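You operate a simulated robot arm through the tools that you are given. There is no shell and no other tool.

The job below is to be done with a simulated two-armed robot. You get a single attempt, and the scene is never put back.

JOB
Stand the orange cup on plate TWO and give it two strokes of starter.
Fine: swing the pipe over it, then back to PARK; leave the other cups. Set down upright: what you pick out.

It is judged by the outcome, as a careful person would: the job done as asked, and still so three seconds after it is handed in. It fails if anything else is knocked over, pushed out of place, dropped, spilled or broken.

ROBOT AND FRAMES
Two 7-joint arms with fingered hands on one trunk that stands fixed in place. Base frame: the origin is at the foot of the trunk, x ahead of it, y to its left, z up; the work surface is at about z = 860. Lengths are in mm, angles in degrees, forces in N, time in s.
The left shoulder is at [32, 186, 1333], the right one opposite. With the tool pointing down near the work surface each hand reaches from about 100 to 720 mm from the base axis, measured 20 degrees to its own side. Payload 3.6 kg a hand.
The TCP of each hand is the grasp point between the finger pads, 26 mm short of the fingertips. In the tool frame z runs along the fingers and y along their closing line. The gripper opens to 88 mm; its body begins 30 mm behind the TCP. The gripper is a hand of 3 fingers: y runs from the thumb to the fingers, the wrist lies at [-17, -98, -164] in the tool frame, and closing takes about 1.5 s.
Orientation is told as [roll, pitch, yaw] about the base's x, y, z axes, in that order, counted from this pose: with the fingers straight down and the wrist toward the robot, the tool's x, y and z point along [0, 1, 0], [1, 0, 0] and [0, 0, -1] of the base frame.

CONTROLS
- The arms move only by the tool play_rows. It takes "left_rows", "right_rows" or both (then of equal length, played together; a hand with none holds still); each is a list of rows, each an object (a shift or turn left out is 0, a gripper value left out holds the last) with "delta_pos": the shift along the base's x, y, z in mm, a list of three; "rotation": the turn, a rotation vector about the base's x, y, z in degrees, a list of three. In form: [{"delta_pos": [tx, ty, tz], "rotation": [rx, ry, rz]}, ...]. A call has 1 to 20 rows; each row shifts and turns the commanded pose from where the row before left it. "left_fingers" and "right_fingers" are, for a hand that has rows, the finger opening in mm, from 0 to 88, set as the call begins (left out, the last holds). Each row takes 0.2 s and may step no farther than 50 mm and 8.6 degrees from the row before; otherwise, or with a gripper value out of range, the whole call is refused. Where a pose cannot be reached the arm comes as near as it can. A force on the tool above 70 N (or 10 N above the force at the start of the call, whichever is more), or a blocked arm, ends the call early, and 0.2 s more pass. Each finger travels about 153 mm/s and halts on what it meets, pressing with about 31 N; the grip force reading is that of the motor and also rises with nothing between the fingers. The clock runs only during rows and for 0.2 s after the last one: add rows that do not move to give the fingers time. The reply holds the time, the measured pose of the TCP, the force on the tool along the base axes, the opening and the grip force, in the units named above and with some noise, with the torque about the TCP (base axes, N m) and any sound that the robot's microphone picked up.
- Cameras (640 x 400 px; columns grow to the right, rows downward): "scene" is now at [211.9, -53.8, 1283.7]; the picture's right is [-0.59, -0.81, 0.00], its down [-0.02, 0.02, -1.00] and it looks along [0.81, -0.59, -0.03] (base axes); focal length 214 px, centre (320, 200). "left" rides on the left gripper at [-56, -80, -102] in its tool frame; the picture's right is [-0.73, -0.32, 0.60], its down [0.62, -0.66, 0.41] and it looks along [0.27, 0.68, 0.69] (tool axes); focal length 247 px, centre (320, 200). "right" rides on the right gripper at [56, -80, -102] in its tool frame; the picture's right is [-0.73, 0.32, -0.60], its down [-0.62, -0.66, 0.41] and it looks along [-0.27, 0.68, 0.69] (tool axes); focal length 247 px, centre (320, 200). There is no depth. A picture from a camera that has moved, and an enlarged one, comes with that camera's place and axes in the base frame and with its lens.
- camera(camera): a new picture of that camera. It takes no simulated time.
- lift_body(by): moves the trunk up (or, below 0, down) by that many mm; the arms and the scene camera ride with it, the base frame stays. It gives what a move gives, with no picture.
- finger_targets(fingers, thumb_bend, thumb_turn, hand): sets how far each is bent, from 0 (flat) to 1 (curled in); at 0.3 the hand is open as for a grip, at 0.7 the pads meet at the TCP. One left out holds its place. A second passes; each finger stops where it meets its share of the squeeze, and holds until it gets a number again. A gripper value or a shape takes the hand back. It gives what a move gives, with no picture; readings hold the bend of each and the force on the fingers (four entries, about 0 where the hand has none), thumb and palm. thumb_turn goes from beside the hand (0) to across from the fingers (1), as for a grip.
- grasp_type(shape, hand): the hand has 3 fingers and takes this shape, open, in about a second: jaw (thumb against the fingers, like two jaws); tri (thumb and two fingers); tip (a fingertip pinch); poke (one finger out to press); point (the index stretched); flat (the hand flat); cup (the hand cupped); fist (a fist). The gripper value then closes the fingers along that shape, each until it touches; the sizes above hold for jaw. It gives what a move gives, with no picture.
- pan_tilt(pan, tilt): turns the head with the scene camera to pan (to the left, within 60 degrees either way) and tilt (down, from -29 to 69), counted from straight ahead of the robot (the tilt from the chest, where the trunk bows). It gives what a move gives.
- zoom(camera, box): a new picture of the part [left, top, right, bottom] of that camera's present view, enlarged. It takes no simulated time.
- job_done(): hands the job in; it is judged then, once.

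Places have to be worked out from the pictures, the camera data and where the tool is seen. Open the grippers and draw the arms clear of the work before you hand the job in, unless the task says otherwise.

The tools are called after "Emit:" as name(argument=value, ...) on one line, values as JSON. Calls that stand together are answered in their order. play_rows: Moves the arms, as the interface text tells. Its arguments: {"type":"object","properties":{"left_rows":{"type":"array","items":{"type":"object","properties":{"delta_pos":{"type":"array","items":{"type":"number"}},"rotation":{"type":"array","items":{"type":"number"}}}}},"left_fingers":{"type":"number"},"right_rows":{"type":"array","items":{"type":"object","properties":{"delta_pos":{"type":"array","items":{"type":"number"}},"rotation":{"type":"array","items":{"type":"number"}}}}},"right_fingers":{"type":"number"}},"required":[]} The other tools are called the same way: lift_body (by) moves the trunk up or down; grasp_type (shape, hand) gives the hand a shape; finger_targets (fingers, thumb_bend, thumb_turn, hand) moves the fingers one by one; pan_tilt (pan, tilt) turns the head that bears the scene camera; camera (camera) takes a picture; zoom (camera, box) takes an enlarged picture of a part of a camera's view; job_done () hands the job in.

At the start:

```text
clock: 0.0
left_position: [405.6, -69.1, 1310.1]
left_orientation: [0.0, 0.0, 0.0]
left_wrist_force: [0.0, 0.1, -0.4]
left_torque: [-0.04, -0.03, 0.0]
left_grip_width: 87.6
left_finger_force: 0.0
left_shape: jaw
left_bend: [0.3, 0.3, 0.98]
left_finger forces: [0.0, 0.0, 0.0, 0.1, 0.0, 0.0]
right_position: [348.4, -408.3, 1336.1]
right_orientation: [0.1, 0.0, -0.1]
right_wrist_force: [-0.5, 0.0, 0.3]
right_torque: [-0.03, -0.03, 0.03]
right_grip_width: 87.7
right_finger_force: 0.0
right_shape: jaw
right_bend: [0.3, 0.3, 0.98]
right_finger forces: [0.2, 0.0, 0.0, 0.0, 0.1, 0.0]
trunk travel left (down, up): [-475.0, 282.0]
head pan, tilt (commanded): [-35.9, 1.5]
```

scene: 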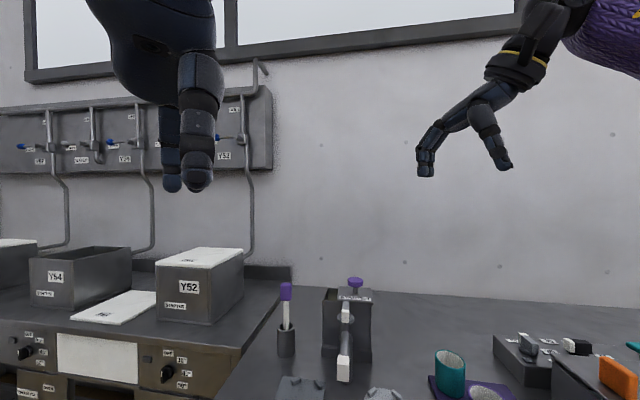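
right: 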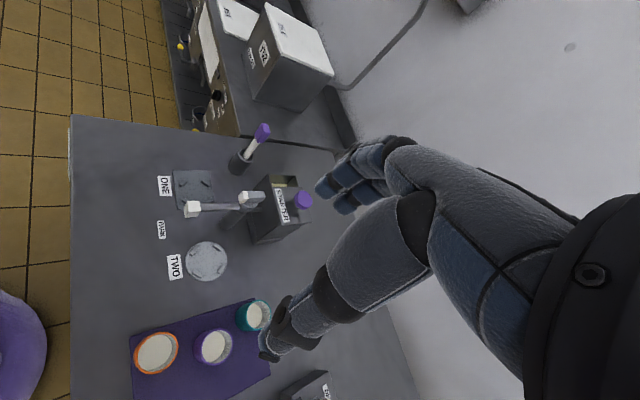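
left: 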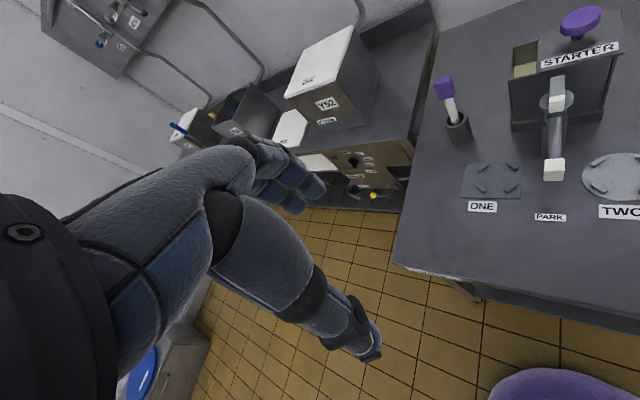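

The first pictures show a starter pump with a purple knob and a swinging pipe, plates ONE and TWO, a PARK mark, and a tray with orange, purple and teal cups. I'll tilt the head down for a better look.

Emit:
pan_tilt(pan=-45, tilt=45)

Emit:
camera(camera="scene")

Emit:
camera(camera="right")

Emit:
camera(camera="left")

```text
clock: 1.1
left_position: [406.9, -69.1, 1310.1]
left_orientation: [-0.1, 0.0, 0.0]
left_wrist_force: [-0.6, 0.3, -0.2]
left_torque: [0.02, 0.02, -0.05]
left_grip_width: 87.8
left_finger_force: 0.1
left_shape: jaw
left_bend: [0.3, 0.3, 0.98]
left_finger forces: [0.1, 0.0, 0.0, 0.1, 0.0, 0.0]
right_position: [349.3, -409.2, 1337.6]
right_orientation: [0.1, 0.0, 0.1]
right_wrist_force: [0.8, 0.6, -0.2]
right_torque: [-0.02, -0.03, 0.03]
right_grip_width: 87.7
right_finger_force: 0.0
right_shape: jaw
right_bend: [0.3, 0.3, 0.98]
right_finger forces: [0.0, 0.0, 0.0, 0.0, 0.1, 0.0]
trunk travel left (down, up): [-475.0, 282.0]
head pan, tilt (commanded): [-45.0, 45.0]
```

```text
taken
camera scene: at [196.0, -58.2, 1215.2], right [-0.71, -0.71, 0.0], down [-0.5, 0.5, -0.71], along [0.5, -0.5, -0.71], focal length 214 px, centre (320, 200)
```

scene: 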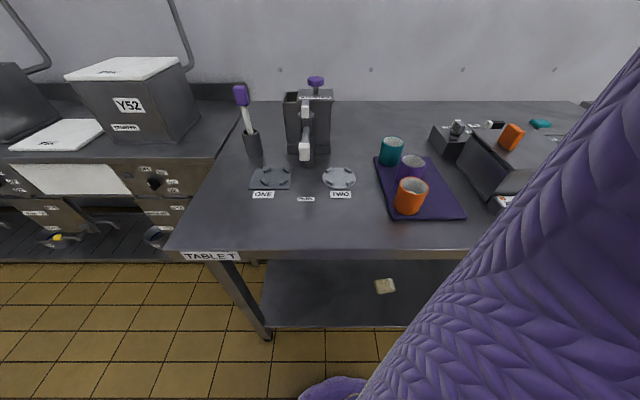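

```text
taken
camera right: at [268.5, -351.6, 1440.7], right [0.32, -0.73, 0.6], down [-0.66, -0.62, -0.41], along [0.68, -0.27, -0.69], focal length 247 px, centre (320, 200)
```

right: 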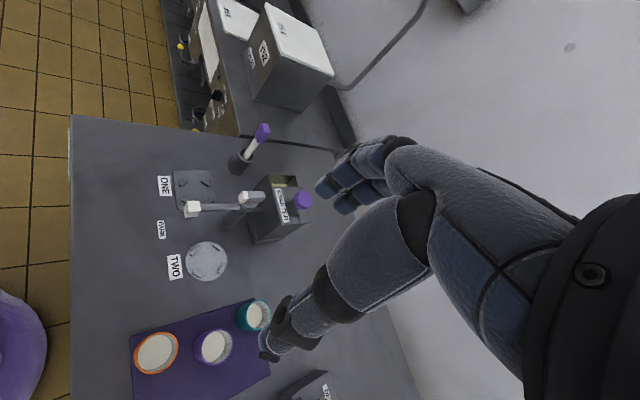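

```text
taken
camera left: at [327.1, -125.9, 1413.3], right [-0.32, -0.73, -0.6], down [-0.66, 0.62, -0.41], along [0.68, 0.27, -0.69], focal length 247 px, centre (320, 200)
```

left: 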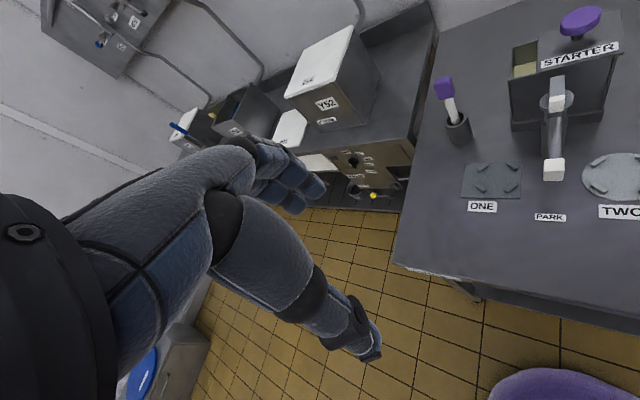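

The table is visible at the robot's front right. I'll zoom in on the pump, the plates and the tray to locate them.

Emit:
zoom(camera="scene", box=[220, 60, 380, 220])

Emit:
zoom(camera="scene", box=[340, 110, 500, 230])

Emit:
zoom(camera="right", box=[140, 110, 340, 290])

Emit:
zoom(camera="right", box=[100, 270, 340, 400])

```text
2.50 times, centred on (300, 140) of scene
camera zoom: at [196.0, -58.2, 1215.2], right [-0.71, -0.71, 0.0], down [-0.5, 0.5, -0.71], along [0.5, -0.5, -0.71], focal length 536 px, centre (370, 350)
```

zoom: 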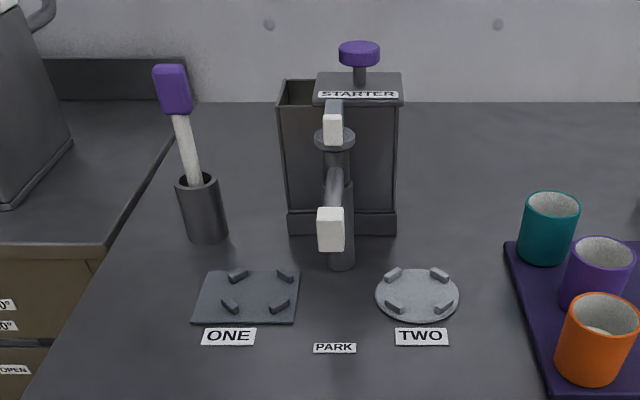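

```text
3.33 times, centred on (420, 170) of scene
camera zoom: at [196.0, -58.2, 1215.2], right [-0.71, -0.71, 0.0], down [-0.5, 0.5, -0.71], along [0.5, -0.5, -0.71], focal length 715 px, centre (-13, 300)
```

zoom: 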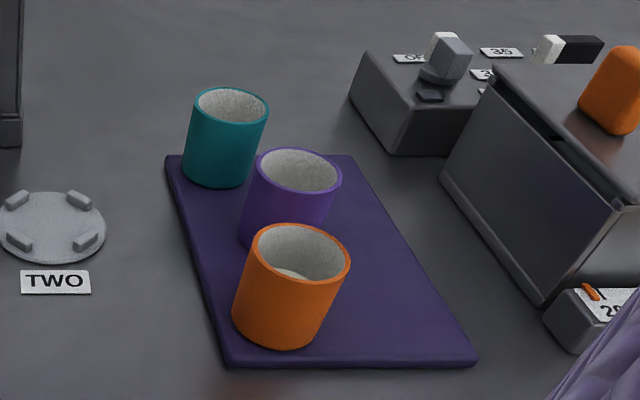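

```text
2.22 times, centred on (240, 200) of right
camera zoom: at [268.5, -351.6, 1440.7], right [0.32, -0.73, 0.6], down [-0.66, -0.62, -0.41], along [0.68, -0.27, -0.69], focal length 549 px, centre (498, 200)
```

zoom: 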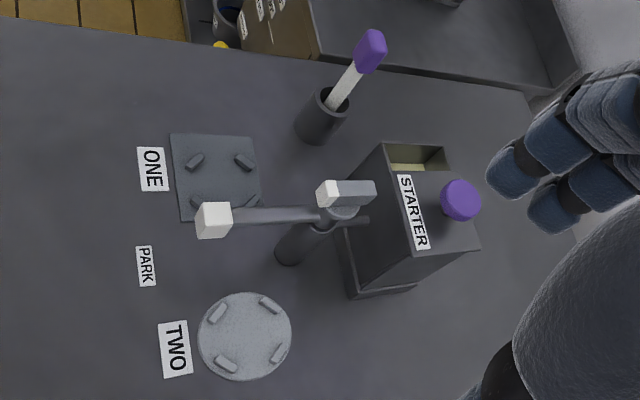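

```text
2.67 times, centred on (220, 335) of right
camera zoom: at [268.5, -351.6, 1440.7], right [0.32, -0.73, 0.6], down [-0.66, -0.62, -0.41], along [0.68, -0.27, -0.69], focal length 659 px, centre (587, -160)
```

zoom: 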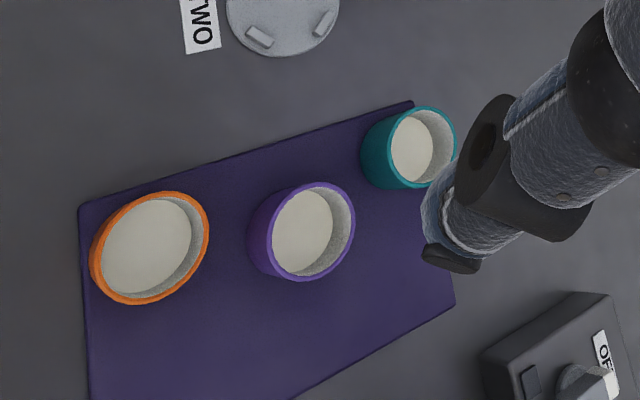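

From the two views I put plate TWO at about (465,-396), the pipe post at (567,-384), the nozzle at (496,-312,968), the pump knob at (624,-470,1045) and the orange cup at (290,-412) with its rim near z 940. I'll move the left arm away to the left first and lower the right hand a little for a closer look.

Emit:
play_rows(left_rows=[{"delta_pos": [0, 40, 0]}, {"delta_pos": [0, 40, 0]}, {"delta_pos": [0, 40, 0]}, {"delta_pos": [0, 40, 0]}, {"delta_pos": [0, 40, 0]}, {"delta_pos": [0, 40, 0]}, {"delta_pos": [0, 40, 0]}], right_rows=[{"delta_pos": [-15, 0, -20]}, {"delta_pos": [-15, 0, -20]}, {"delta_pos": [-15, 0, -20]}, {"delta_pos": [-15, 0, -20]}, {"delta_pos": [-15, 0, -20]}, {"delta_pos": [0, 0, -20]}, {"delta_pos": [0, 0, -20]}])

Emit:
camera(camera="right")

Emit:
camera(camera="scene")

```text
clock: 2.7
left_position: [406.8, 214.9, 1309.7]
left_orientation: [0.1, 0.0, 0.0]
left_wrist_force: [0.3, 0.5, 0.5]
left_torque: [0.01, 0.0, 0.0]
left_grip_width: 87.6
left_finger_force: 0.0
left_shape: jaw
left_bend: [0.3, 0.3, 0.98]
left_finger forces: [0.0, 0.1, 0.1, 0.0, 0.0, 0.0]
right_position: [283.8, -420.7, 1201.9]
right_orientation: [-0.1, 0.0, 0.0]
right_wrist_force: [-0.3, -0.1, -0.1]
right_torque: [0.0, 0.01, 0.0]
right_grip_width: 87.7
right_finger_force: 0.0
right_shape: jaw
right_bend: [0.3, 0.3, 0.98]
right_finger forces: [0.0, 0.0, 0.0, 0.0, 0.0, 0.0]
right hand out of reach, approached as far as the arm can: row 5, 6, 7
trunk travel left (down, up): [-475.0, 282.0]
head pan, tilt (commanded): [-45.0, 45.0]
```

```text
taken
camera right: at [202.9, -363.9, 1305.6], right [0.32, -0.73, 0.6], down [-0.66, -0.62, -0.41], along [0.68, -0.27, -0.69], focal length 247 px, centre (320, 200)
```

right: 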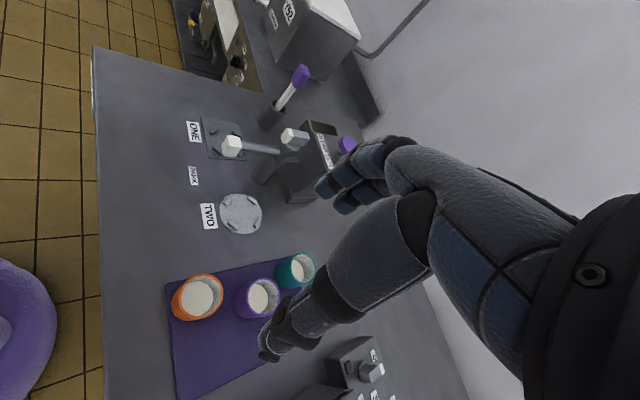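

```text
taken
camera scene: at [195.3, -57.0, 1215.3], right [-0.71, -0.71, 0.0], down [-0.5, 0.5, -0.71], along [0.5, -0.5, -0.71], focal length 214 px, centre (320, 200)
```

scene: 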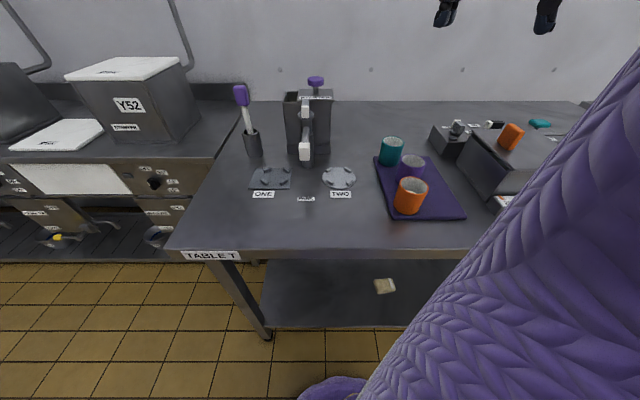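

The right arm is near its folded limit here, so I'll work a bit lower or farther out. I'll zoom in to measure the orange cup more precisely from both cameras.

Emit:
zoom(camera="scene", box=[370, 160, 450, 220])

Emit:
zoom(camera="right", box=[150, 230, 310, 350])

Emit:
zoom(camera="right", box=[180, 90, 340, 250])

```text
6.67 times, centred on (410, 190) of scene
camera zoom: at [195.3, -57.0, 1215.3], right [-0.71, -0.71, 0.0], down [-0.5, 0.5, -0.71], along [0.5, -0.5, -0.71], focal length 1430 px, centre (-280, 267)
```

zoom: 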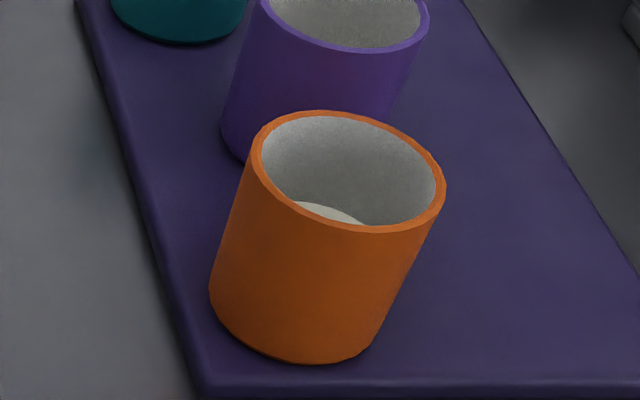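

```text
3.33 times, centred on (230, 290) of right
camera zoom: at [202.9, -363.9, 1305.6], right [0.32, -0.73, 0.6], down [-0.66, -0.62, -0.41], along [0.68, -0.27, -0.69], focal length 823 px, centre (620, -100)
```

zoom: 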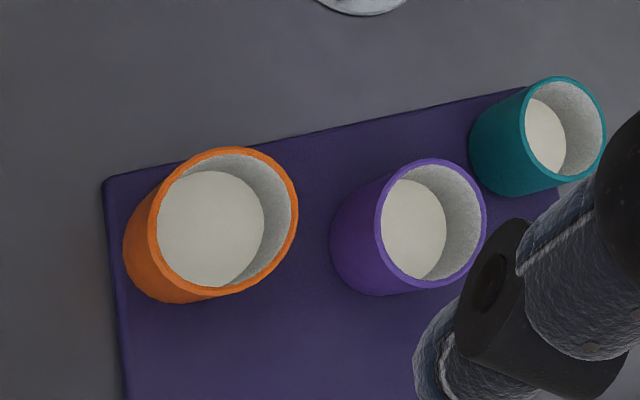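

```text
2.50 times, centred on (260, 170) of right
camera zoom: at [202.9, -363.9, 1305.6], right [0.32, -0.73, 0.6], down [-0.66, -0.62, -0.41], along [0.68, -0.27, -0.69], focal length 617 px, centre (470, 275)
```

zoom: 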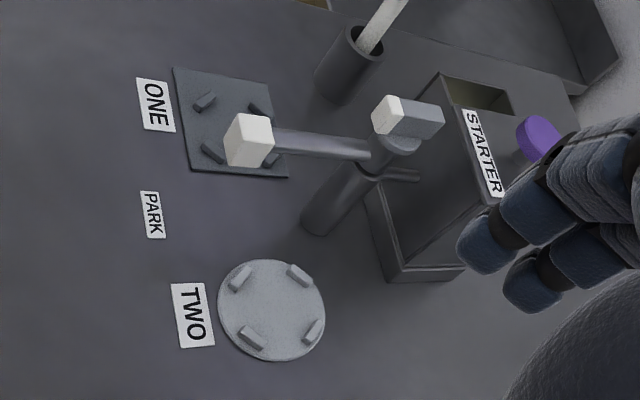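

The orange cup's rim centre triangulates to about (290.5,-416,933), diameter about 60, with purple about 88 mm away. I'll bring the open right hand over the orange cup at z≈1060, turned 12 degrees so the fingers stay clear of the purple cup.

Emit:
play_rows(right_rows=[{"delta_pos": [8, 0, -20], "rotation": [0, 0, 4]}, {"delta_pos": [4, 2, -25], "rotation": [0, 0, 4]}, {"delta_pos": [0, 2, -25], "rotation": [0, 0, 4]}, {"delta_pos": [0, 0, -25]}, {"delta_pos": [0, 0, -25]}, {"delta_pos": [0, 0, -20]}, {"delta_pos": [0, 0, 0]}], right_fingers=88)

Emit:
camera(camera="scene")

Emit:
camera(camera="right")

```text
clock: 4.3
left_position: [408.5, 214.0, 1310.1]
left_orientation: [-0.1, 0.0, 0.0]
left_wrist_force: [-0.5, -0.1, -0.7]
left_torque: [0.0, -0.01, -0.01]
left_grip_width: 87.6
left_finger_force: 0.1
left_shape: jaw
left_bend: [0.3, 0.3, 0.98]
left_finger forces: [0.1, 0.0, 0.0, 0.1, 0.0, 0.0]
right_position: [297.5, -418.7, 1062.3]
right_orientation: [0.0, 0.1, 12.0]
right_wrist_force: [-0.5, -1.2, 0.1]
right_torque: [0.0, -0.01, -0.02]
right_grip_width: 87.8
right_finger_force: 0.1
right_shape: jaw
right_bend: [0.3, 0.3, 0.98]
right_finger forces: [0.0, 0.0, 0.1, 0.0, 0.1, 0.1]
trunk travel left (down, up): [-475.0, 282.0]
head pan, tilt (commanded): [-45.0, 45.0]
```

```text
taken
camera scene: at [195.9, -58.1, 1215.1], right [-0.71, -0.71, 0.0], down [-0.5, 0.5, -0.71], along [0.5, -0.5, -0.71], focal length 214 px, centre (320, 200)
```

scene: 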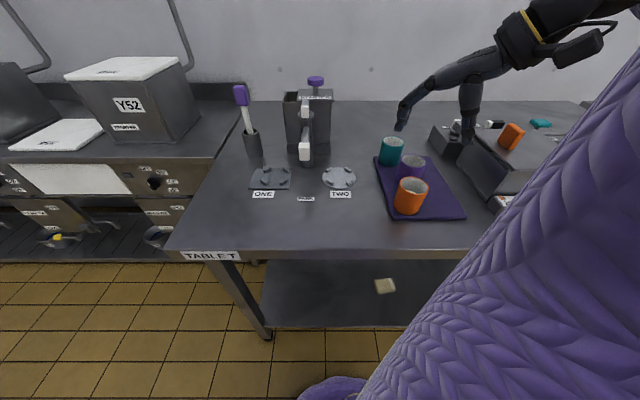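

```text
taken
camera right: at [206.4, -379.0, 1165.1], right [0.46, -0.65, 0.6], down [-0.52, -0.75, -0.41], along [0.72, -0.12, -0.69], focal length 247 px, centre (320, 200)
```

right: 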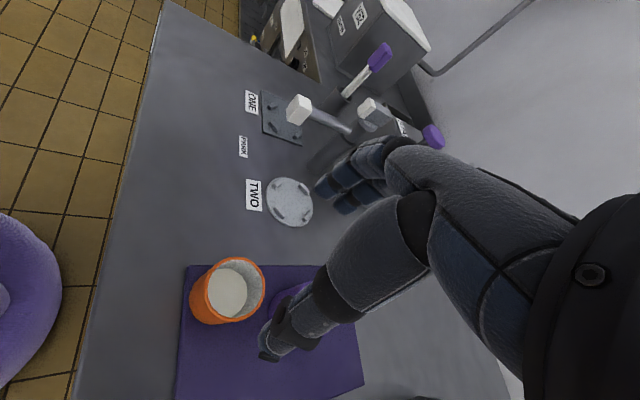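

The hand's seen place agrees with its readings. I'll zoom once more on the orange cup from the wrist camera to refine its position before descending.

Emit:
zoom(camera="right", box=[170, 240, 290, 340])

Emit:
zoom(camera="scene", box=[370, 90, 480, 220])

```text
4.00 times, centred on (230, 290) of right
camera zoom: at [206.4, -379.0, 1165.1], right [0.46, -0.65, 0.6], down [-0.52, -0.75, -0.41], along [0.72, -0.12, -0.69], focal length 988 px, centre (680, -160)
```

zoom: 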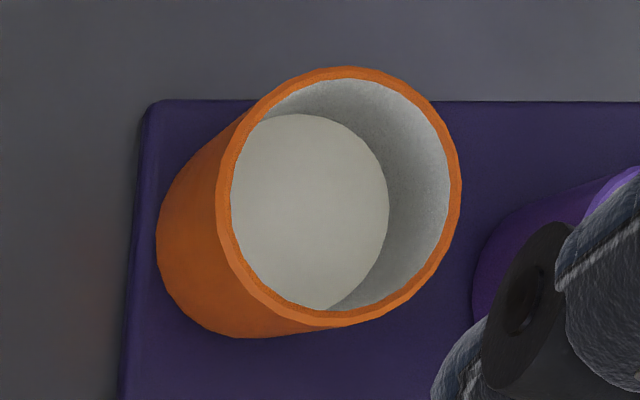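

```text
3.08 times, centred on (425, 155) of scene
camera zoom: at [195.9, -58.1, 1215.1], right [-0.71, -0.71, 0.0], down [-0.5, 0.5, -0.71], along [0.5, -0.5, -0.71], focal length 660 px, centre (-3, 338)
```

zoom: 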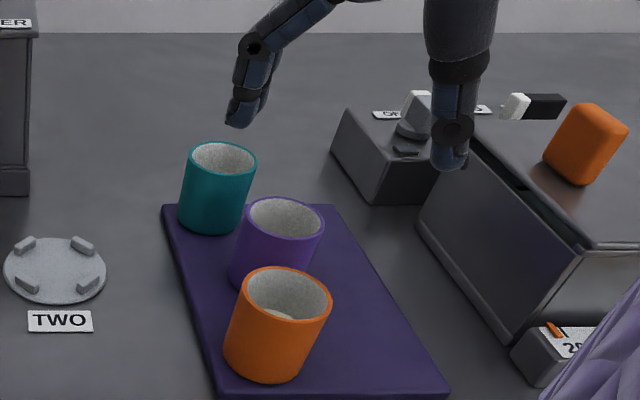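

The wrist view gives the cup at about (290,-416.5), consistent with before. I'll descend so the fingertips are just above the rim and check alignment.

Emit:
play_rows(right_rows=[{"delta_pos": [-4, 1, -25]}, {"delta_pos": [-3.5, 1, -25]}, {"delta_pos": [0, 0, -25]}, {"delta_pos": [0, 0, -12]}, {"delta_pos": [0, 0, 0]}])

Emit:
zoom(camera="scene", box=[350, 110, 470, 220])

Emit:
camera(camera="right")

```text
clock: 5.5
left_position: [407.8, 213.3, 1310.0]
left_orientation: [0.0, 0.0, 0.1]
left_wrist_force: [0.2, -0.3, -0.4]
left_torque: [-0.02, -0.02, 0.0]
left_grip_width: 87.6
left_finger_force: 0.0
left_shape: jaw
left_bend: [0.3, 0.3, 0.98]
left_finger forces: [0.0, 0.0, 0.0, 0.0, 0.0, 0.1]
right_position: [287.9, -416.5, 974.9]
right_orientation: [0.0, 0.0, 12.1]
right_wrist_force: [1.0, 0.0, -0.7]
right_torque: [0.01, 0.02, -0.02]
right_grip_width: 87.6
right_finger_force: 0.0
right_shape: jaw
right_bend: [0.3, 0.3, 0.98]
right_finger forces: [0.0, 0.0, 0.0, 0.0, 0.0, 0.1]
trunk travel left (down, up): [-475.0, 282.0]
head pan, tilt (commanded): [-45.0, 45.0]
```

```text
3.64 times, centred on (410, 165) of scene
camera zoom: at [196.0, -58.1, 1215.1], right [-0.71, -0.71, 0.0], down [-0.5, 0.5, -0.71], along [0.5, -0.5, -0.71], focal length 780 px, centre (-7, 327)
```

zoom: 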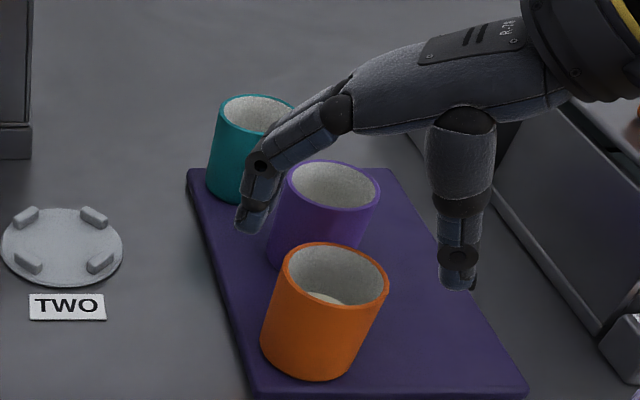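

```text
taken
camera right: at [198.9, -377.1, 1078.3], right [0.46, -0.65, 0.6], down [-0.52, -0.75, -0.41], along [0.72, -0.12, -0.69], focal length 247 px, centre (320, 200)
```

right: 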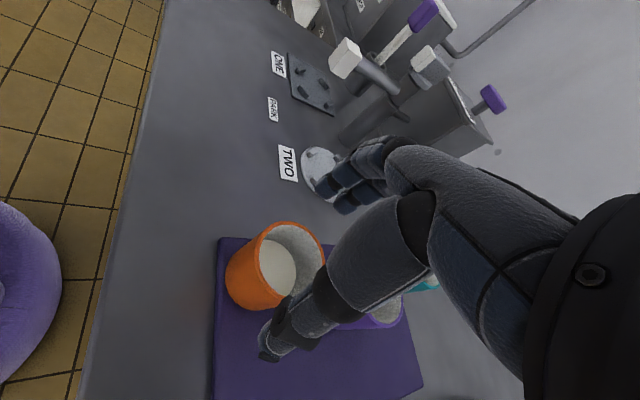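

The hand is centred over the orange cup and clear of the purple one. I'll descend to TCP z≈911, then close gently.

Emit:
play_rows(right_rows=[{"delta_pos": [1, 0, -16]}, {"delta_pos": [1, 0, -16]}, {"delta_pos": [0, 0, -16]}, {"delta_pos": [0, 0, -15]}, {"delta_pos": [0, 0, 0]}])

Emit:
zoom(camera="scene", box=[350, 110, 470, 220])

Emit:
camera(camera="right")

```text
clock: 6.7
left_position: [407.6, 212.6, 1308.7]
left_orientation: [0.0, 0.0, 0.1]
left_wrist_force: [0.4, 0.0, 0.2]
left_torque: [-0.02, 0.0, 0.01]
left_grip_width: 87.8
left_finger_force: 0.0
left_shape: jaw
left_bend: [0.3, 0.3, 0.98]
left_finger forces: [0.0, 0.1, 0.0, 0.0, 0.0, 0.0]
right_position: [289.7, -416.2, 912.4]
right_orientation: [0.0, 0.1, 12.0]
right_wrist_force: [-0.1, -0.6, 1.2]
right_torque: [0.03, -0.01, 0.03]
right_grip_width: 87.7
right_finger_force: 0.0
right_shape: jaw
right_bend: [0.3, 0.3, 0.98]
right_finger forces: [0.2, 0.1, 0.0, 0.0, 1.0, 0.0]
trunk travel left (down, up): [-475.0, 282.0]
head pan, tilt (commanded): [-45.0, 45.0]
```

```text
3.64 times, centred on (410, 165) of scene
camera zoom: at [195.8, -58.0, 1215.2], right [-0.71, -0.71, 0.0], down [-0.5, 0.5, -0.71], along [0.5, -0.5, -0.71], focal length 780 px, centre (-7, 327)
```

zoom: 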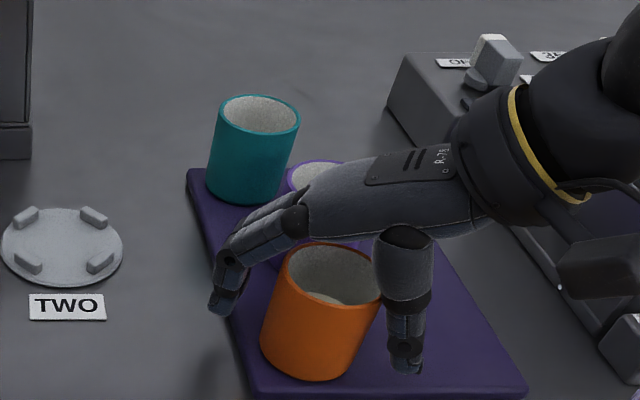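

```text
taken
camera right: at [200.3, -376.2, 1015.5], right [0.46, -0.65, 0.6], down [-0.52, -0.75, -0.41], along [0.72, -0.12, -0.69], focal length 247 px, centre (320, 200)
```

right: 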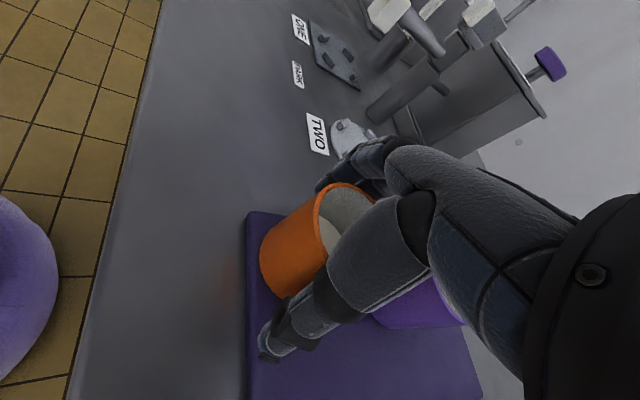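

The fingers straddle the orange cup with nothing touching purple. I'll close to 52 mm and wait for the grip.

Emit:
play_rows(right_rows=[{"delta_pos": [0, 0, 0]}, {"delta_pos": [0, 0, 0]}, {"delta_pos": [0, 0, 0]}, {"delta_pos": [0, 0, 0]}, {"delta_pos": [0, 0, 0]}, {"delta_pos": [0, 0, 0]}, {"delta_pos": [0, 0, 0]}], right_fingers=52)

Emit:
zoom(camera="scene", box=[350, 110, 470, 220])

Emit:
camera(camera="right")

```text
clock: 8.3
left_position: [408.1, 212.9, 1309.7]
left_orientation: [0.0, 0.1, 0.0]
left_wrist_force: [0.8, -0.1, 0.2]
left_torque: [0.01, 0.01, 0.05]
left_grip_width: 87.8
left_finger_force: 0.1
left_shape: jaw
left_bend: [0.3, 0.3, 0.98]
left_finger forces: [0.1, 0.0, 0.0, 0.0, 0.0, 0.0]
right_position: [291.0, -415.9, 912.1]
right_orientation: [0.0, -0.1, 12.0]
right_wrist_force: [-0.2, 0.1, 0.5]
right_torque: [0.04, 0.0, -0.03]
right_grip_width: 52.5
right_finger_force: 0.1
right_shape: jaw
right_bend: [0.39, 0.63, 1.0]
right_finger forces: [0.0, 0.0, 0.0, 0.1, 0.1, 0.0]
trunk travel left (down, up): [-475.0, 282.0]
head pan, tilt (commanded): [-45.0, 45.0]
```

```text
3.64 times, centred on (410, 165) of scene
camera zoom: at [196.0, -58.1, 1215.1], right [-0.71, -0.71, 0.0], down [-0.5, 0.5, -0.71], along [0.5, -0.5, -0.71], focal length 780 px, centre (-7, 327)
```

zoom: 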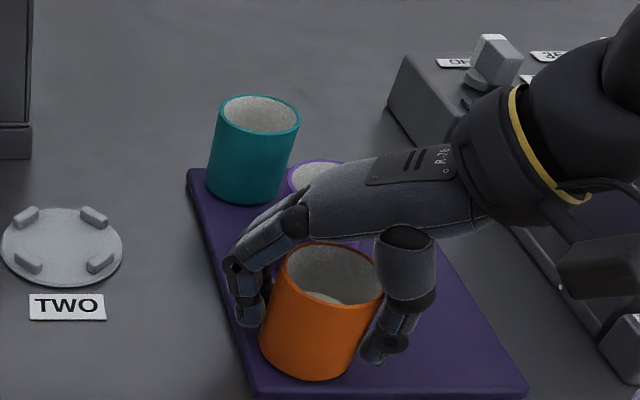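

```text
taken
camera right: at [200.3, -376.2, 1015.5], right [0.46, -0.65, 0.6], down [-0.52, -0.75, -0.41], along [0.72, -0.12, -0.69], focal length 247 px, centre (320, 200)
```

right: 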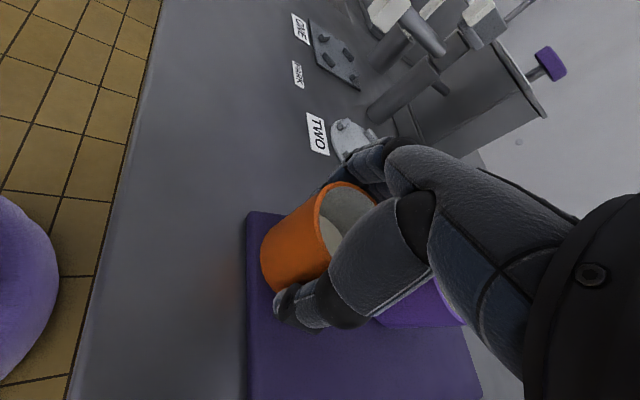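

The opening reads 52.5 with no grip force yet, and the cup has not moved. I'll close further until it's held.

Emit:
play_rows(right_rows=[{"delta_pos": [0, 0, 0]}, {"delta_pos": [0, 0, 0]}, {"delta_pos": [0, 0, 0]}, {"delta_pos": [0, 0, 0]}, {"delta_pos": [0, 0, 0]}], right_fingers=42)

Emit:
zoom(camera="scene", box=[350, 110, 470, 220])

Emit:
zoom(camera="right", box=[220, 120, 420, 360])

```text
clock: 9.5
left_position: [408.0, 213.6, 1309.0]
left_orientation: [0.0, 0.0, 0.0]
left_wrist_force: [-0.3, 0.6, 0.1]
left_torque: [-0.02, 0.02, -0.01]
left_grip_width: 87.8
left_finger_force: 0.1
left_shape: jaw
left_bend: [0.3, 0.3, 0.98]
left_finger forces: [0.1, 0.0, 0.0, 0.1, 0.0, 0.0]
right_position: [290.2, -415.8, 911.8]
right_orientation: [0.0, 0.0, 12.0]
right_wrist_force: [0.2, -2.1, 4.5]
right_torque: [-0.08, -0.13, -0.02]
right_grip_width: 40.0
right_finger_force: 30.8
right_shape: jaw
right_bend: [0.51, 0.62, 0.99]
right_finger forces: [10.7, 21.8, 0.0, 0.1, 33.3, 0.0]
trunk travel left (down, up): [-475.0, 282.0]
head pan, tilt (commanded): [-45.0, 45.0]
```

```text
3.64 times, centred on (410, 165) of scene
camera zoom: at [195.9, -58.0, 1215.2], right [-0.71, -0.71, 0.0], down [-0.5, 0.5, -0.71], along [0.5, -0.5, -0.71], focal length 780 px, centre (-7, 327)
```

zoom: 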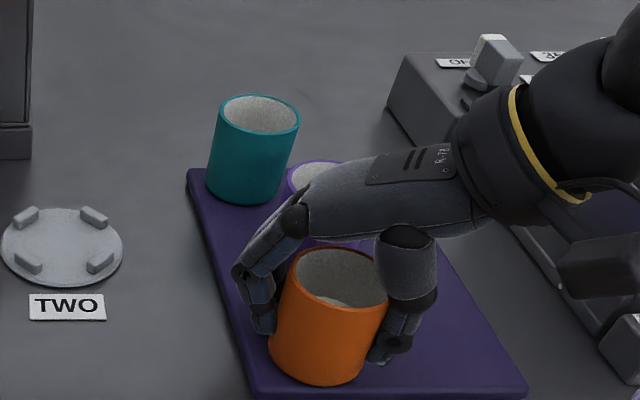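

```text
1.67 times, centred on (320, 240) of right
camera zoom: at [200.4, -376.3, 1015.7], right [0.46, -0.65, 0.6], down [-0.52, -0.75, -0.41], along [0.72, -0.12, -0.69], focal length 412 px, centre (320, 133)
```

zoom: 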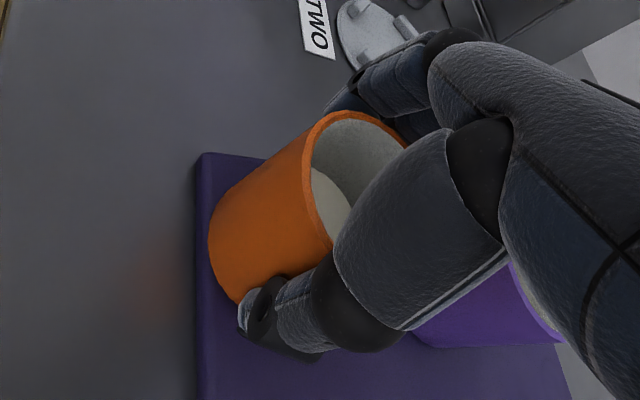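

The cup is now gripped with about 31 N on both sides. I'll lift slowly and check that it comes up level.

Emit:
play_rows(right_rows=[{"delta_pos": [0, 0, 6]}, {"delta_pos": [0, 0, 8]}, {"delta_pos": [0, 0, 8]}, {"delta_pos": [0, 0, 8]}, {"delta_pos": [0, 0, 0]}])

Emit:
zoom(camera="scene", box=[350, 110, 470, 220])

Emit:
zoom(camera="right", box=[220, 120, 420, 360])

```text
clock: 10.7
left_position: [407.4, 213.4, 1310.7]
left_orientation: [0.0, -0.1, 0.0]
left_wrist_force: [0.0, 0.2, 1.1]
left_torque: [-0.02, -0.03, -0.02]
left_grip_width: 87.6
left_finger_force: 0.1
left_shape: jaw
left_bend: [0.3, 0.3, 0.98]
left_finger forces: [0.1, 0.0, 0.0, 0.0, 0.0, 0.0]
right_position: [290.7, -416.4, 940.8]
right_orientation: [0.0, 0.1, 12.0]
right_wrist_force: [0.6, 0.7, -0.8]
right_torque: [0.0, 0.0, 0.0]
right_grip_width: 40.2
right_finger_force: 31.0
right_shape: jaw
right_bend: [0.52, 0.62, 0.99]
right_finger forces: [11.3, 20.1, 0.0, 0.0, 32.5, 0.0]
trunk travel left (down, up): [-475.0, 282.0]
head pan, tilt (commanded): [-45.0, 45.0]
```

```text
3.64 times, centred on (410, 165) of scene
camera zoom: at [196.0, -58.2, 1215.1], right [-0.71, -0.71, 0.0], down [-0.5, 0.5, -0.71], along [0.5, -0.5, -0.71], focal length 780 px, centre (-7, 327)
```

zoom: 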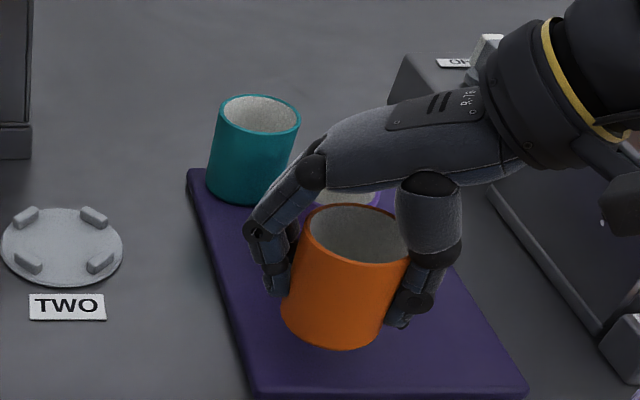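

```text
1.67 times, centred on (320, 240) of right
camera zoom: at [201.0, -376.4, 1045.6], right [0.46, -0.65, 0.6], down [-0.52, -0.75, -0.41], along [0.72, -0.12, -0.69], focal length 412 px, centre (320, 133)
```

zoom: 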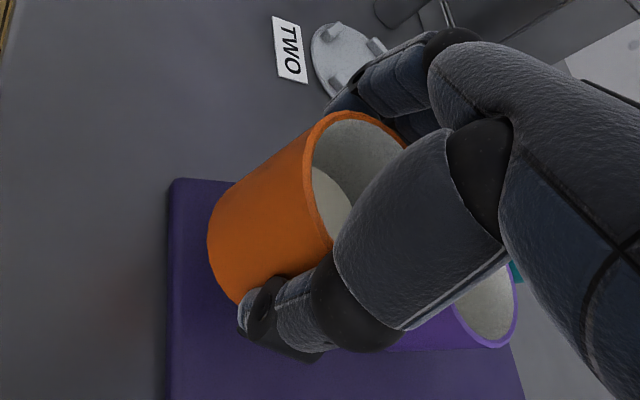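

The cup is up, level and unchanged in the grip. I'll raise it, then carry it slowly to above plate TWO at (465,-397), turning to yaw about -45 so the fingers point between the lugs and stay away from the pipe.

Emit:
play_rows(right_rows=[{"delta_pos": [0, 0, 10]}, {"delta_pos": [0, 0, 14]}, {"delta_pos": [2, 0, 14]}, {"delta_pos": [6, 1, 10]}, {"delta_pos": [10, 1, 2], "rotation": [0, 0, -4]}, {"delta_pos": [12, 1, 0], "rotation": [0, 0, -5]}, {"delta_pos": [12, 1, 0], "rotation": [0, 0, -5]}, {"delta_pos": [12, 1, 0], "rotation": [0, 0, -5]}, {"delta_pos": [12, 1, 0], "rotation": [0, 0, -5]}, {"delta_pos": [12, 2, 0], "rotation": [0, 0, -5]}, {"delta_pos": [12, 2, 0], "rotation": [0, 0, -5]}, {"delta_pos": [12, 2, 0], "rotation": [0, 0, -5]}, {"delta_pos": [12, 2, 0], "rotation": [0, 0, -5]}, {"delta_pos": [12, 2, 0], "rotation": [0, 0, -5]}, {"delta_pos": [10, 1, 0], "rotation": [0, 0, -4]}, {"delta_pos": [6, 0, 0], "rotation": [0, 0, -2]}, {"delta_pos": [2, 0, 0]}, {"delta_pos": [0, 0, 0]}])

Emit:
camera(camera="scene")

Emit:
camera(camera="right")

```text
clock: 14.5
left_position: [408.3, 213.3, 1309.7]
left_orientation: [0.1, 0.0, 0.0]
left_wrist_force: [-0.3, -0.6, 0.6]
left_torque: [-0.02, -0.02, 0.01]
left_grip_width: 87.9
left_finger_force: 0.1
left_shape: jaw
left_bend: [0.3, 0.3, 0.98]
left_finger forces: [0.0, 0.0, 0.0, 0.0, 0.1, 0.0]
right_position: [435.0, -400.1, 990.8]
right_orientation: [-0.1, 0.0, -43.0]
right_wrist_force: [0.3, 0.6, -0.5]
right_torque: [-0.01, -0.03, 0.02]
right_grip_width: 39.7
right_finger_force: 30.7
right_shape: jaw
right_bend: [0.52, 0.62, 0.99]
right_finger forces: [12.8, 19.2, 0.1, 0.0, 32.2, 0.0]
trunk travel left (down, up): [-475.0, 282.0]
head pan, tilt (commanded): [-45.0, 45.0]
```

```text
taken
camera scene: at [196.1, -58.1, 1215.1], right [-0.71, -0.71, 0.0], down [-0.5, 0.5, -0.71], along [0.5, -0.5, -0.71], focal length 214 px, centre (320, 200)
```

scene: 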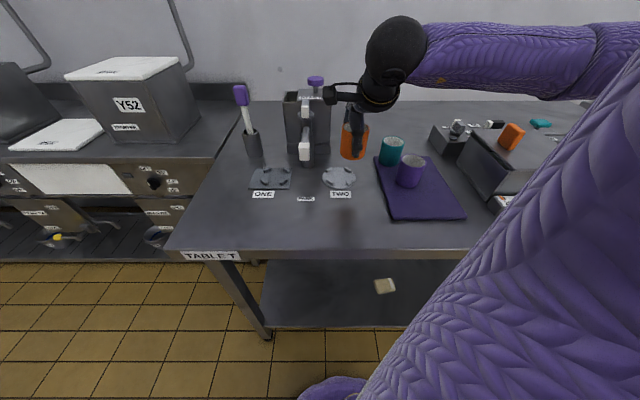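

```text
taken
camera right: at [415.4, -302.4, 1094.6], right [-0.27, -0.75, 0.6], down [-0.91, 0.0, -0.41], along [0.31, -0.66, -0.69], focal length 247 px, centre (320, 200)
```

right: 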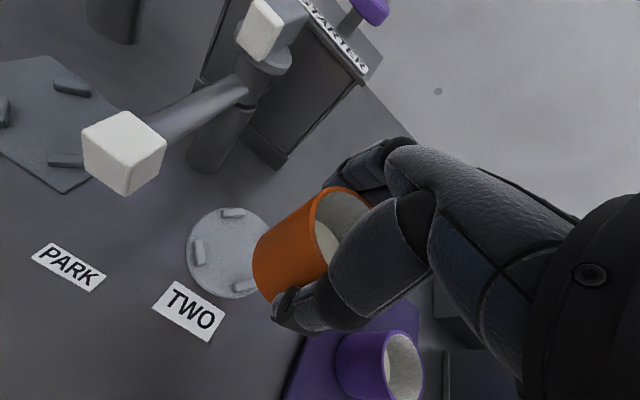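

The cup is carried level and hovers just short of plate TWO. I'll zoom from both cameras to measure plate TWO against the cup.

Emit:
zoom(camera="right", box=[160, 170, 380, 340])

Emit:
zoom(camera="scene", box=[300, 110, 380, 210])

Emit:
zoom(camera="right", box=[60, 0, 400, 200])

```text
2.35 times, centred on (270, 255) of right
camera zoom: at [415.4, -302.4, 1094.6], right [-0.27, -0.75, 0.6], down [-0.91, 0.0, -0.41], along [0.31, -0.66, -0.69], focal length 581 px, centre (438, 71)
```

zoom: 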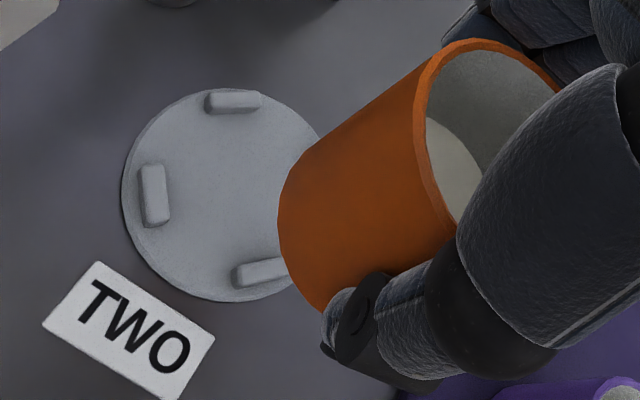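

```text
4.00 times, centred on (340, 160) of scene
camera zoom: at [196.1, -58.1, 1215.1], right [-0.71, -0.71, 0.0], down [-0.5, 0.5, -0.71], along [0.5, -0.5, -0.71], focal length 858 px, centre (240, 360)
```

zoom: 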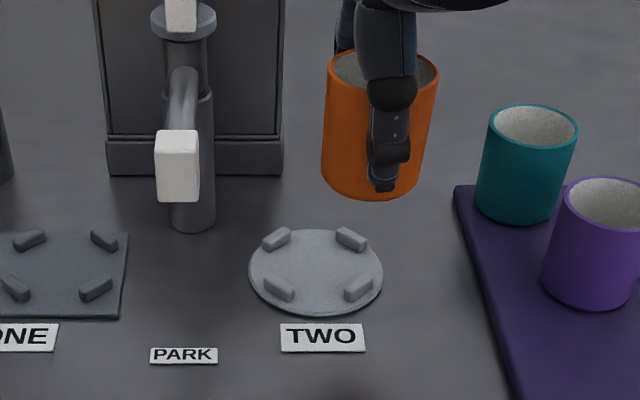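

```text
1.88 times, centred on (230, 100) of right
camera zoom: at [415.4, -302.4, 1094.6], right [-0.27, -0.75, 0.6], down [-0.91, 0.0, -0.41], along [0.31, -0.66, -0.69], focal length 465 px, centre (489, 388)
```

zoom: 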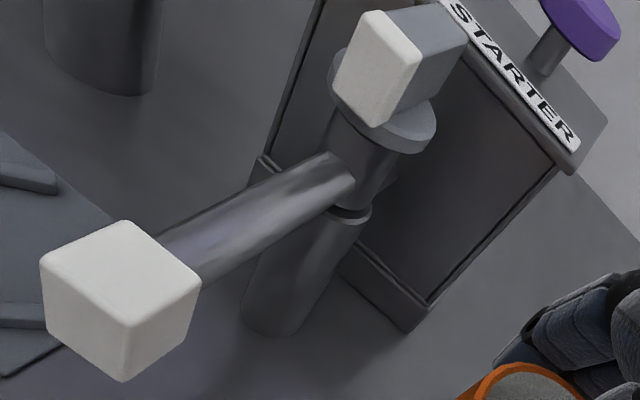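

Refining: plate TWO's centre comes out at about (467,-398) from both cameras, with lugs at about 35 mm radius along base x and y. I'll move the cup over it and lower partway to check alignment.

Emit:
play_rows(right_rows=[{"delta_pos": [8, 0.5, 0]}, {"delta_pos": [10, 0.5, 0]}, {"delta_pos": [10, 0.5, 0]}, {"delta_pos": [4, 0.5, -10]}, {"delta_pos": [0, 0, -15]}, {"delta_pos": [0, 0, -15]}, {"delta_pos": [0, 0, -10]}, {"delta_pos": [0, 0, 0]}])

Emit:
camera(camera="right")

Emit:
zoom(camera="scene", box=[300, 130, 380, 210])

```text
clock: 16.3
left_position: [407.5, 214.2, 1308.9]
left_orientation: [0.0, 0.0, 0.0]
left_wrist_force: [0.8, 0.4, -0.6]
left_torque: [0.01, 0.01, 0.0]
left_grip_width: 87.7
left_finger_force: 0.0
left_shape: jaw
left_bend: [0.3, 0.3, 0.98]
left_finger forces: [0.0, 0.0, 0.0, 0.0, 0.0, 0.0]
right_position: [468.9, -397.3, 942.8]
right_orientation: [0.0, 0.0, -43.0]
right_wrist_force: [0.1, 0.0, -0.5]
right_torque: [0.0, -0.01, 0.0]
right_grip_width: 40.3
right_finger_force: 30.6
right_shape: jaw
right_bend: [0.52, 0.62, 0.99]
right_finger forces: [13.0, 19.0, 0.0, 0.0, 32.1, 0.1]
trunk travel left (down, up): [-475.0, 282.0]
head pan, tilt (commanded): [-45.0, 45.0]
```

```text
taken
camera right: at [447.5, -300.0, 1045.5], right [-0.27, -0.75, 0.6], down [-0.91, 0.0, -0.41], along [0.31, -0.66, -0.69], focal length 247 px, centre (320, 200)
```

right: 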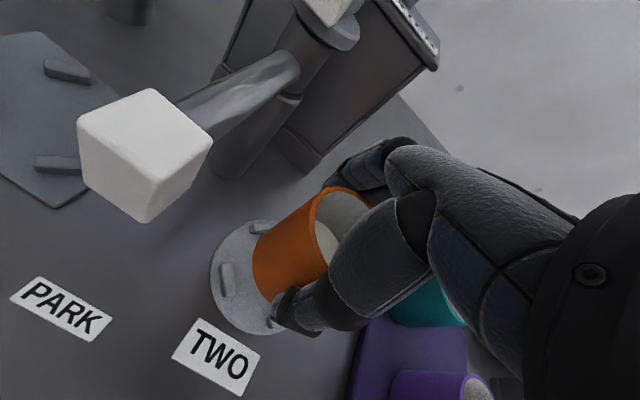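

```text
5.00 times, centred on (340, 170) of scene
camera zoom: at [196.1, -58.1, 1215.1], right [-0.71, -0.71, 0.0], down [-0.5, 0.5, -0.71], along [0.5, -0.5, -0.71], focal length 1072 px, centre (220, 350)
```

zoom: 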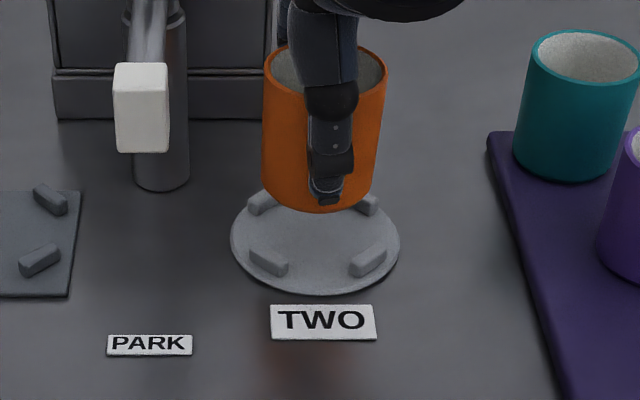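

The cup hangs almost exactly over plate TWO. I'll zoom the wrist view for the remaining depth direction.

Emit:
zoom(camera="right", box=[190, 170, 390, 350])

Emit:
zoom(camera="scene", box=[320, 130, 370, 200])

```text
2.22 times, centred on (290, 260) of right
camera zoom: at [447.5, -300.0, 1045.5], right [-0.27, -0.75, 0.6], down [-0.91, 0.0, -0.41], along [0.31, -0.66, -0.69], focal length 549 px, centre (387, 67)
```

zoom: 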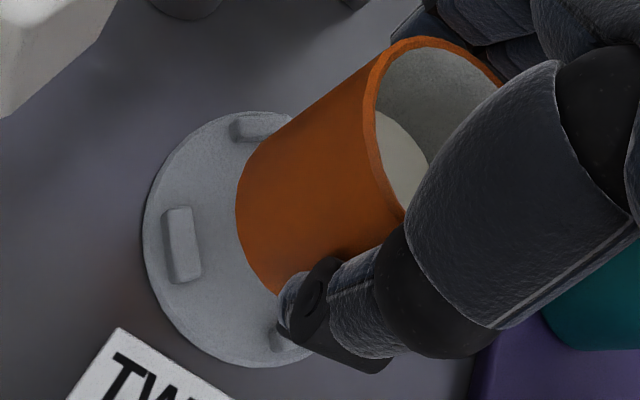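

```text
5.71 times, centred on (345, 165) of scene
camera zoom: at [196.1, -58.1, 1215.1], right [-0.71, -0.71, 0.0], down [-0.5, 0.5, -0.71], along [0.5, -0.5, -0.71], focal length 1226 px, centre (177, 400)
```

zoom: 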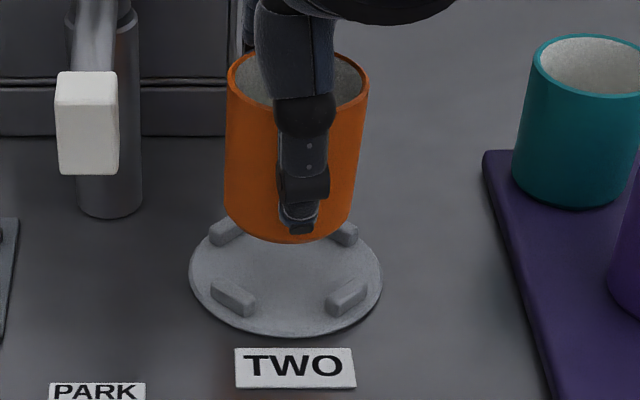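

The wrist view shows the cup sits about 5 mm toward the thumb from the TCP, so it needs roughly (+3,-4) mm to be centred on the plate. I'll correct and lower to just above the lugs.

Emit:
play_rows(right_rows=[{"delta_pos": [1.5, -2, 0]}, {"delta_pos": [1.5, -2, -6]}, {"delta_pos": [0, 0, -8]}, {"delta_pos": [0, 0, -6]}, {"delta_pos": [0, 0, 0]}])

Emit:
zoom(camera="right", box=[190, 170, 390, 350])

Emit:
zoom(camera="scene", box=[315, 140, 365, 200])

```text
clock: 17.5
left_position: [408.5, 212.7, 1310.0]
left_orientation: [0.0, 0.0, 0.0]
left_wrist_force: [-0.1, 0.0, 0.4]
left_torque: [-0.02, 0.01, 0.03]
left_grip_width: 87.6
left_finger_force: 0.0
left_shape: jaw
left_bend: [0.3, 0.3, 0.98]
left_finger forces: [0.0, 0.0, 0.0, 0.0, 0.0, 0.1]
right_position: [469.9, -401.5, 921.6]
right_orientation: [0.0, 0.1, -43.1]
right_wrist_force: [1.2, 0.2, 0.0]
right_torque: [0.04, -0.03, -0.02]
right_grip_width: 39.8
right_finger_force: 30.9
right_shape: jaw
right_bend: [0.52, 0.62, 0.99]
right_finger forces: [13.1, 18.9, 0.1, 0.0, 32.2, 0.0]
trunk travel left (down, up): [-475.0, 282.0]
head pan, tilt (commanded): [-45.0, 45.0]
```

```text
2.22 times, centred on (290, 260) of right
camera zoom: at [450.2, -304.2, 1024.9], right [-0.27, -0.75, 0.6], down [-0.91, 0.0, -0.41], along [0.31, -0.66, -0.69], focal length 549 px, centre (387, 67)
```

zoom: 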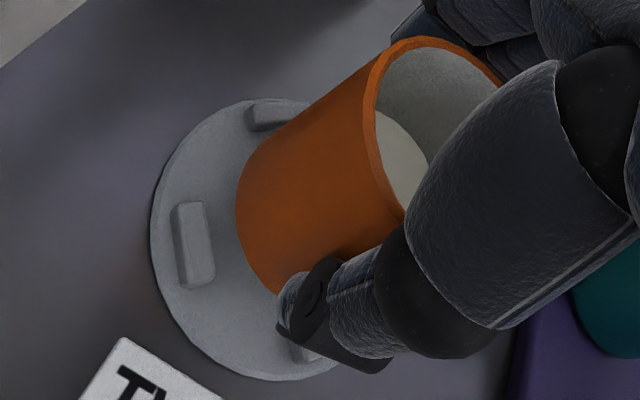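

```text
6.67 times, centred on (340, 170) of scene
camera zoom: at [196.0, -58.1, 1215.1], right [-0.71, -0.71, 0.0], down [-0.5, 0.5, -0.71], along [0.5, -0.5, -0.71], focal length 1430 px, centre (187, 400)
```

zoom: 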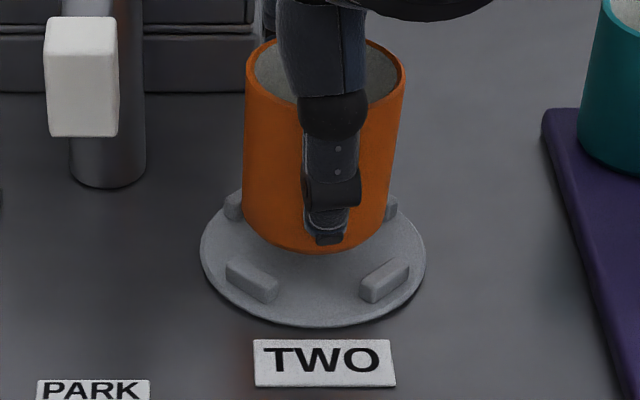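

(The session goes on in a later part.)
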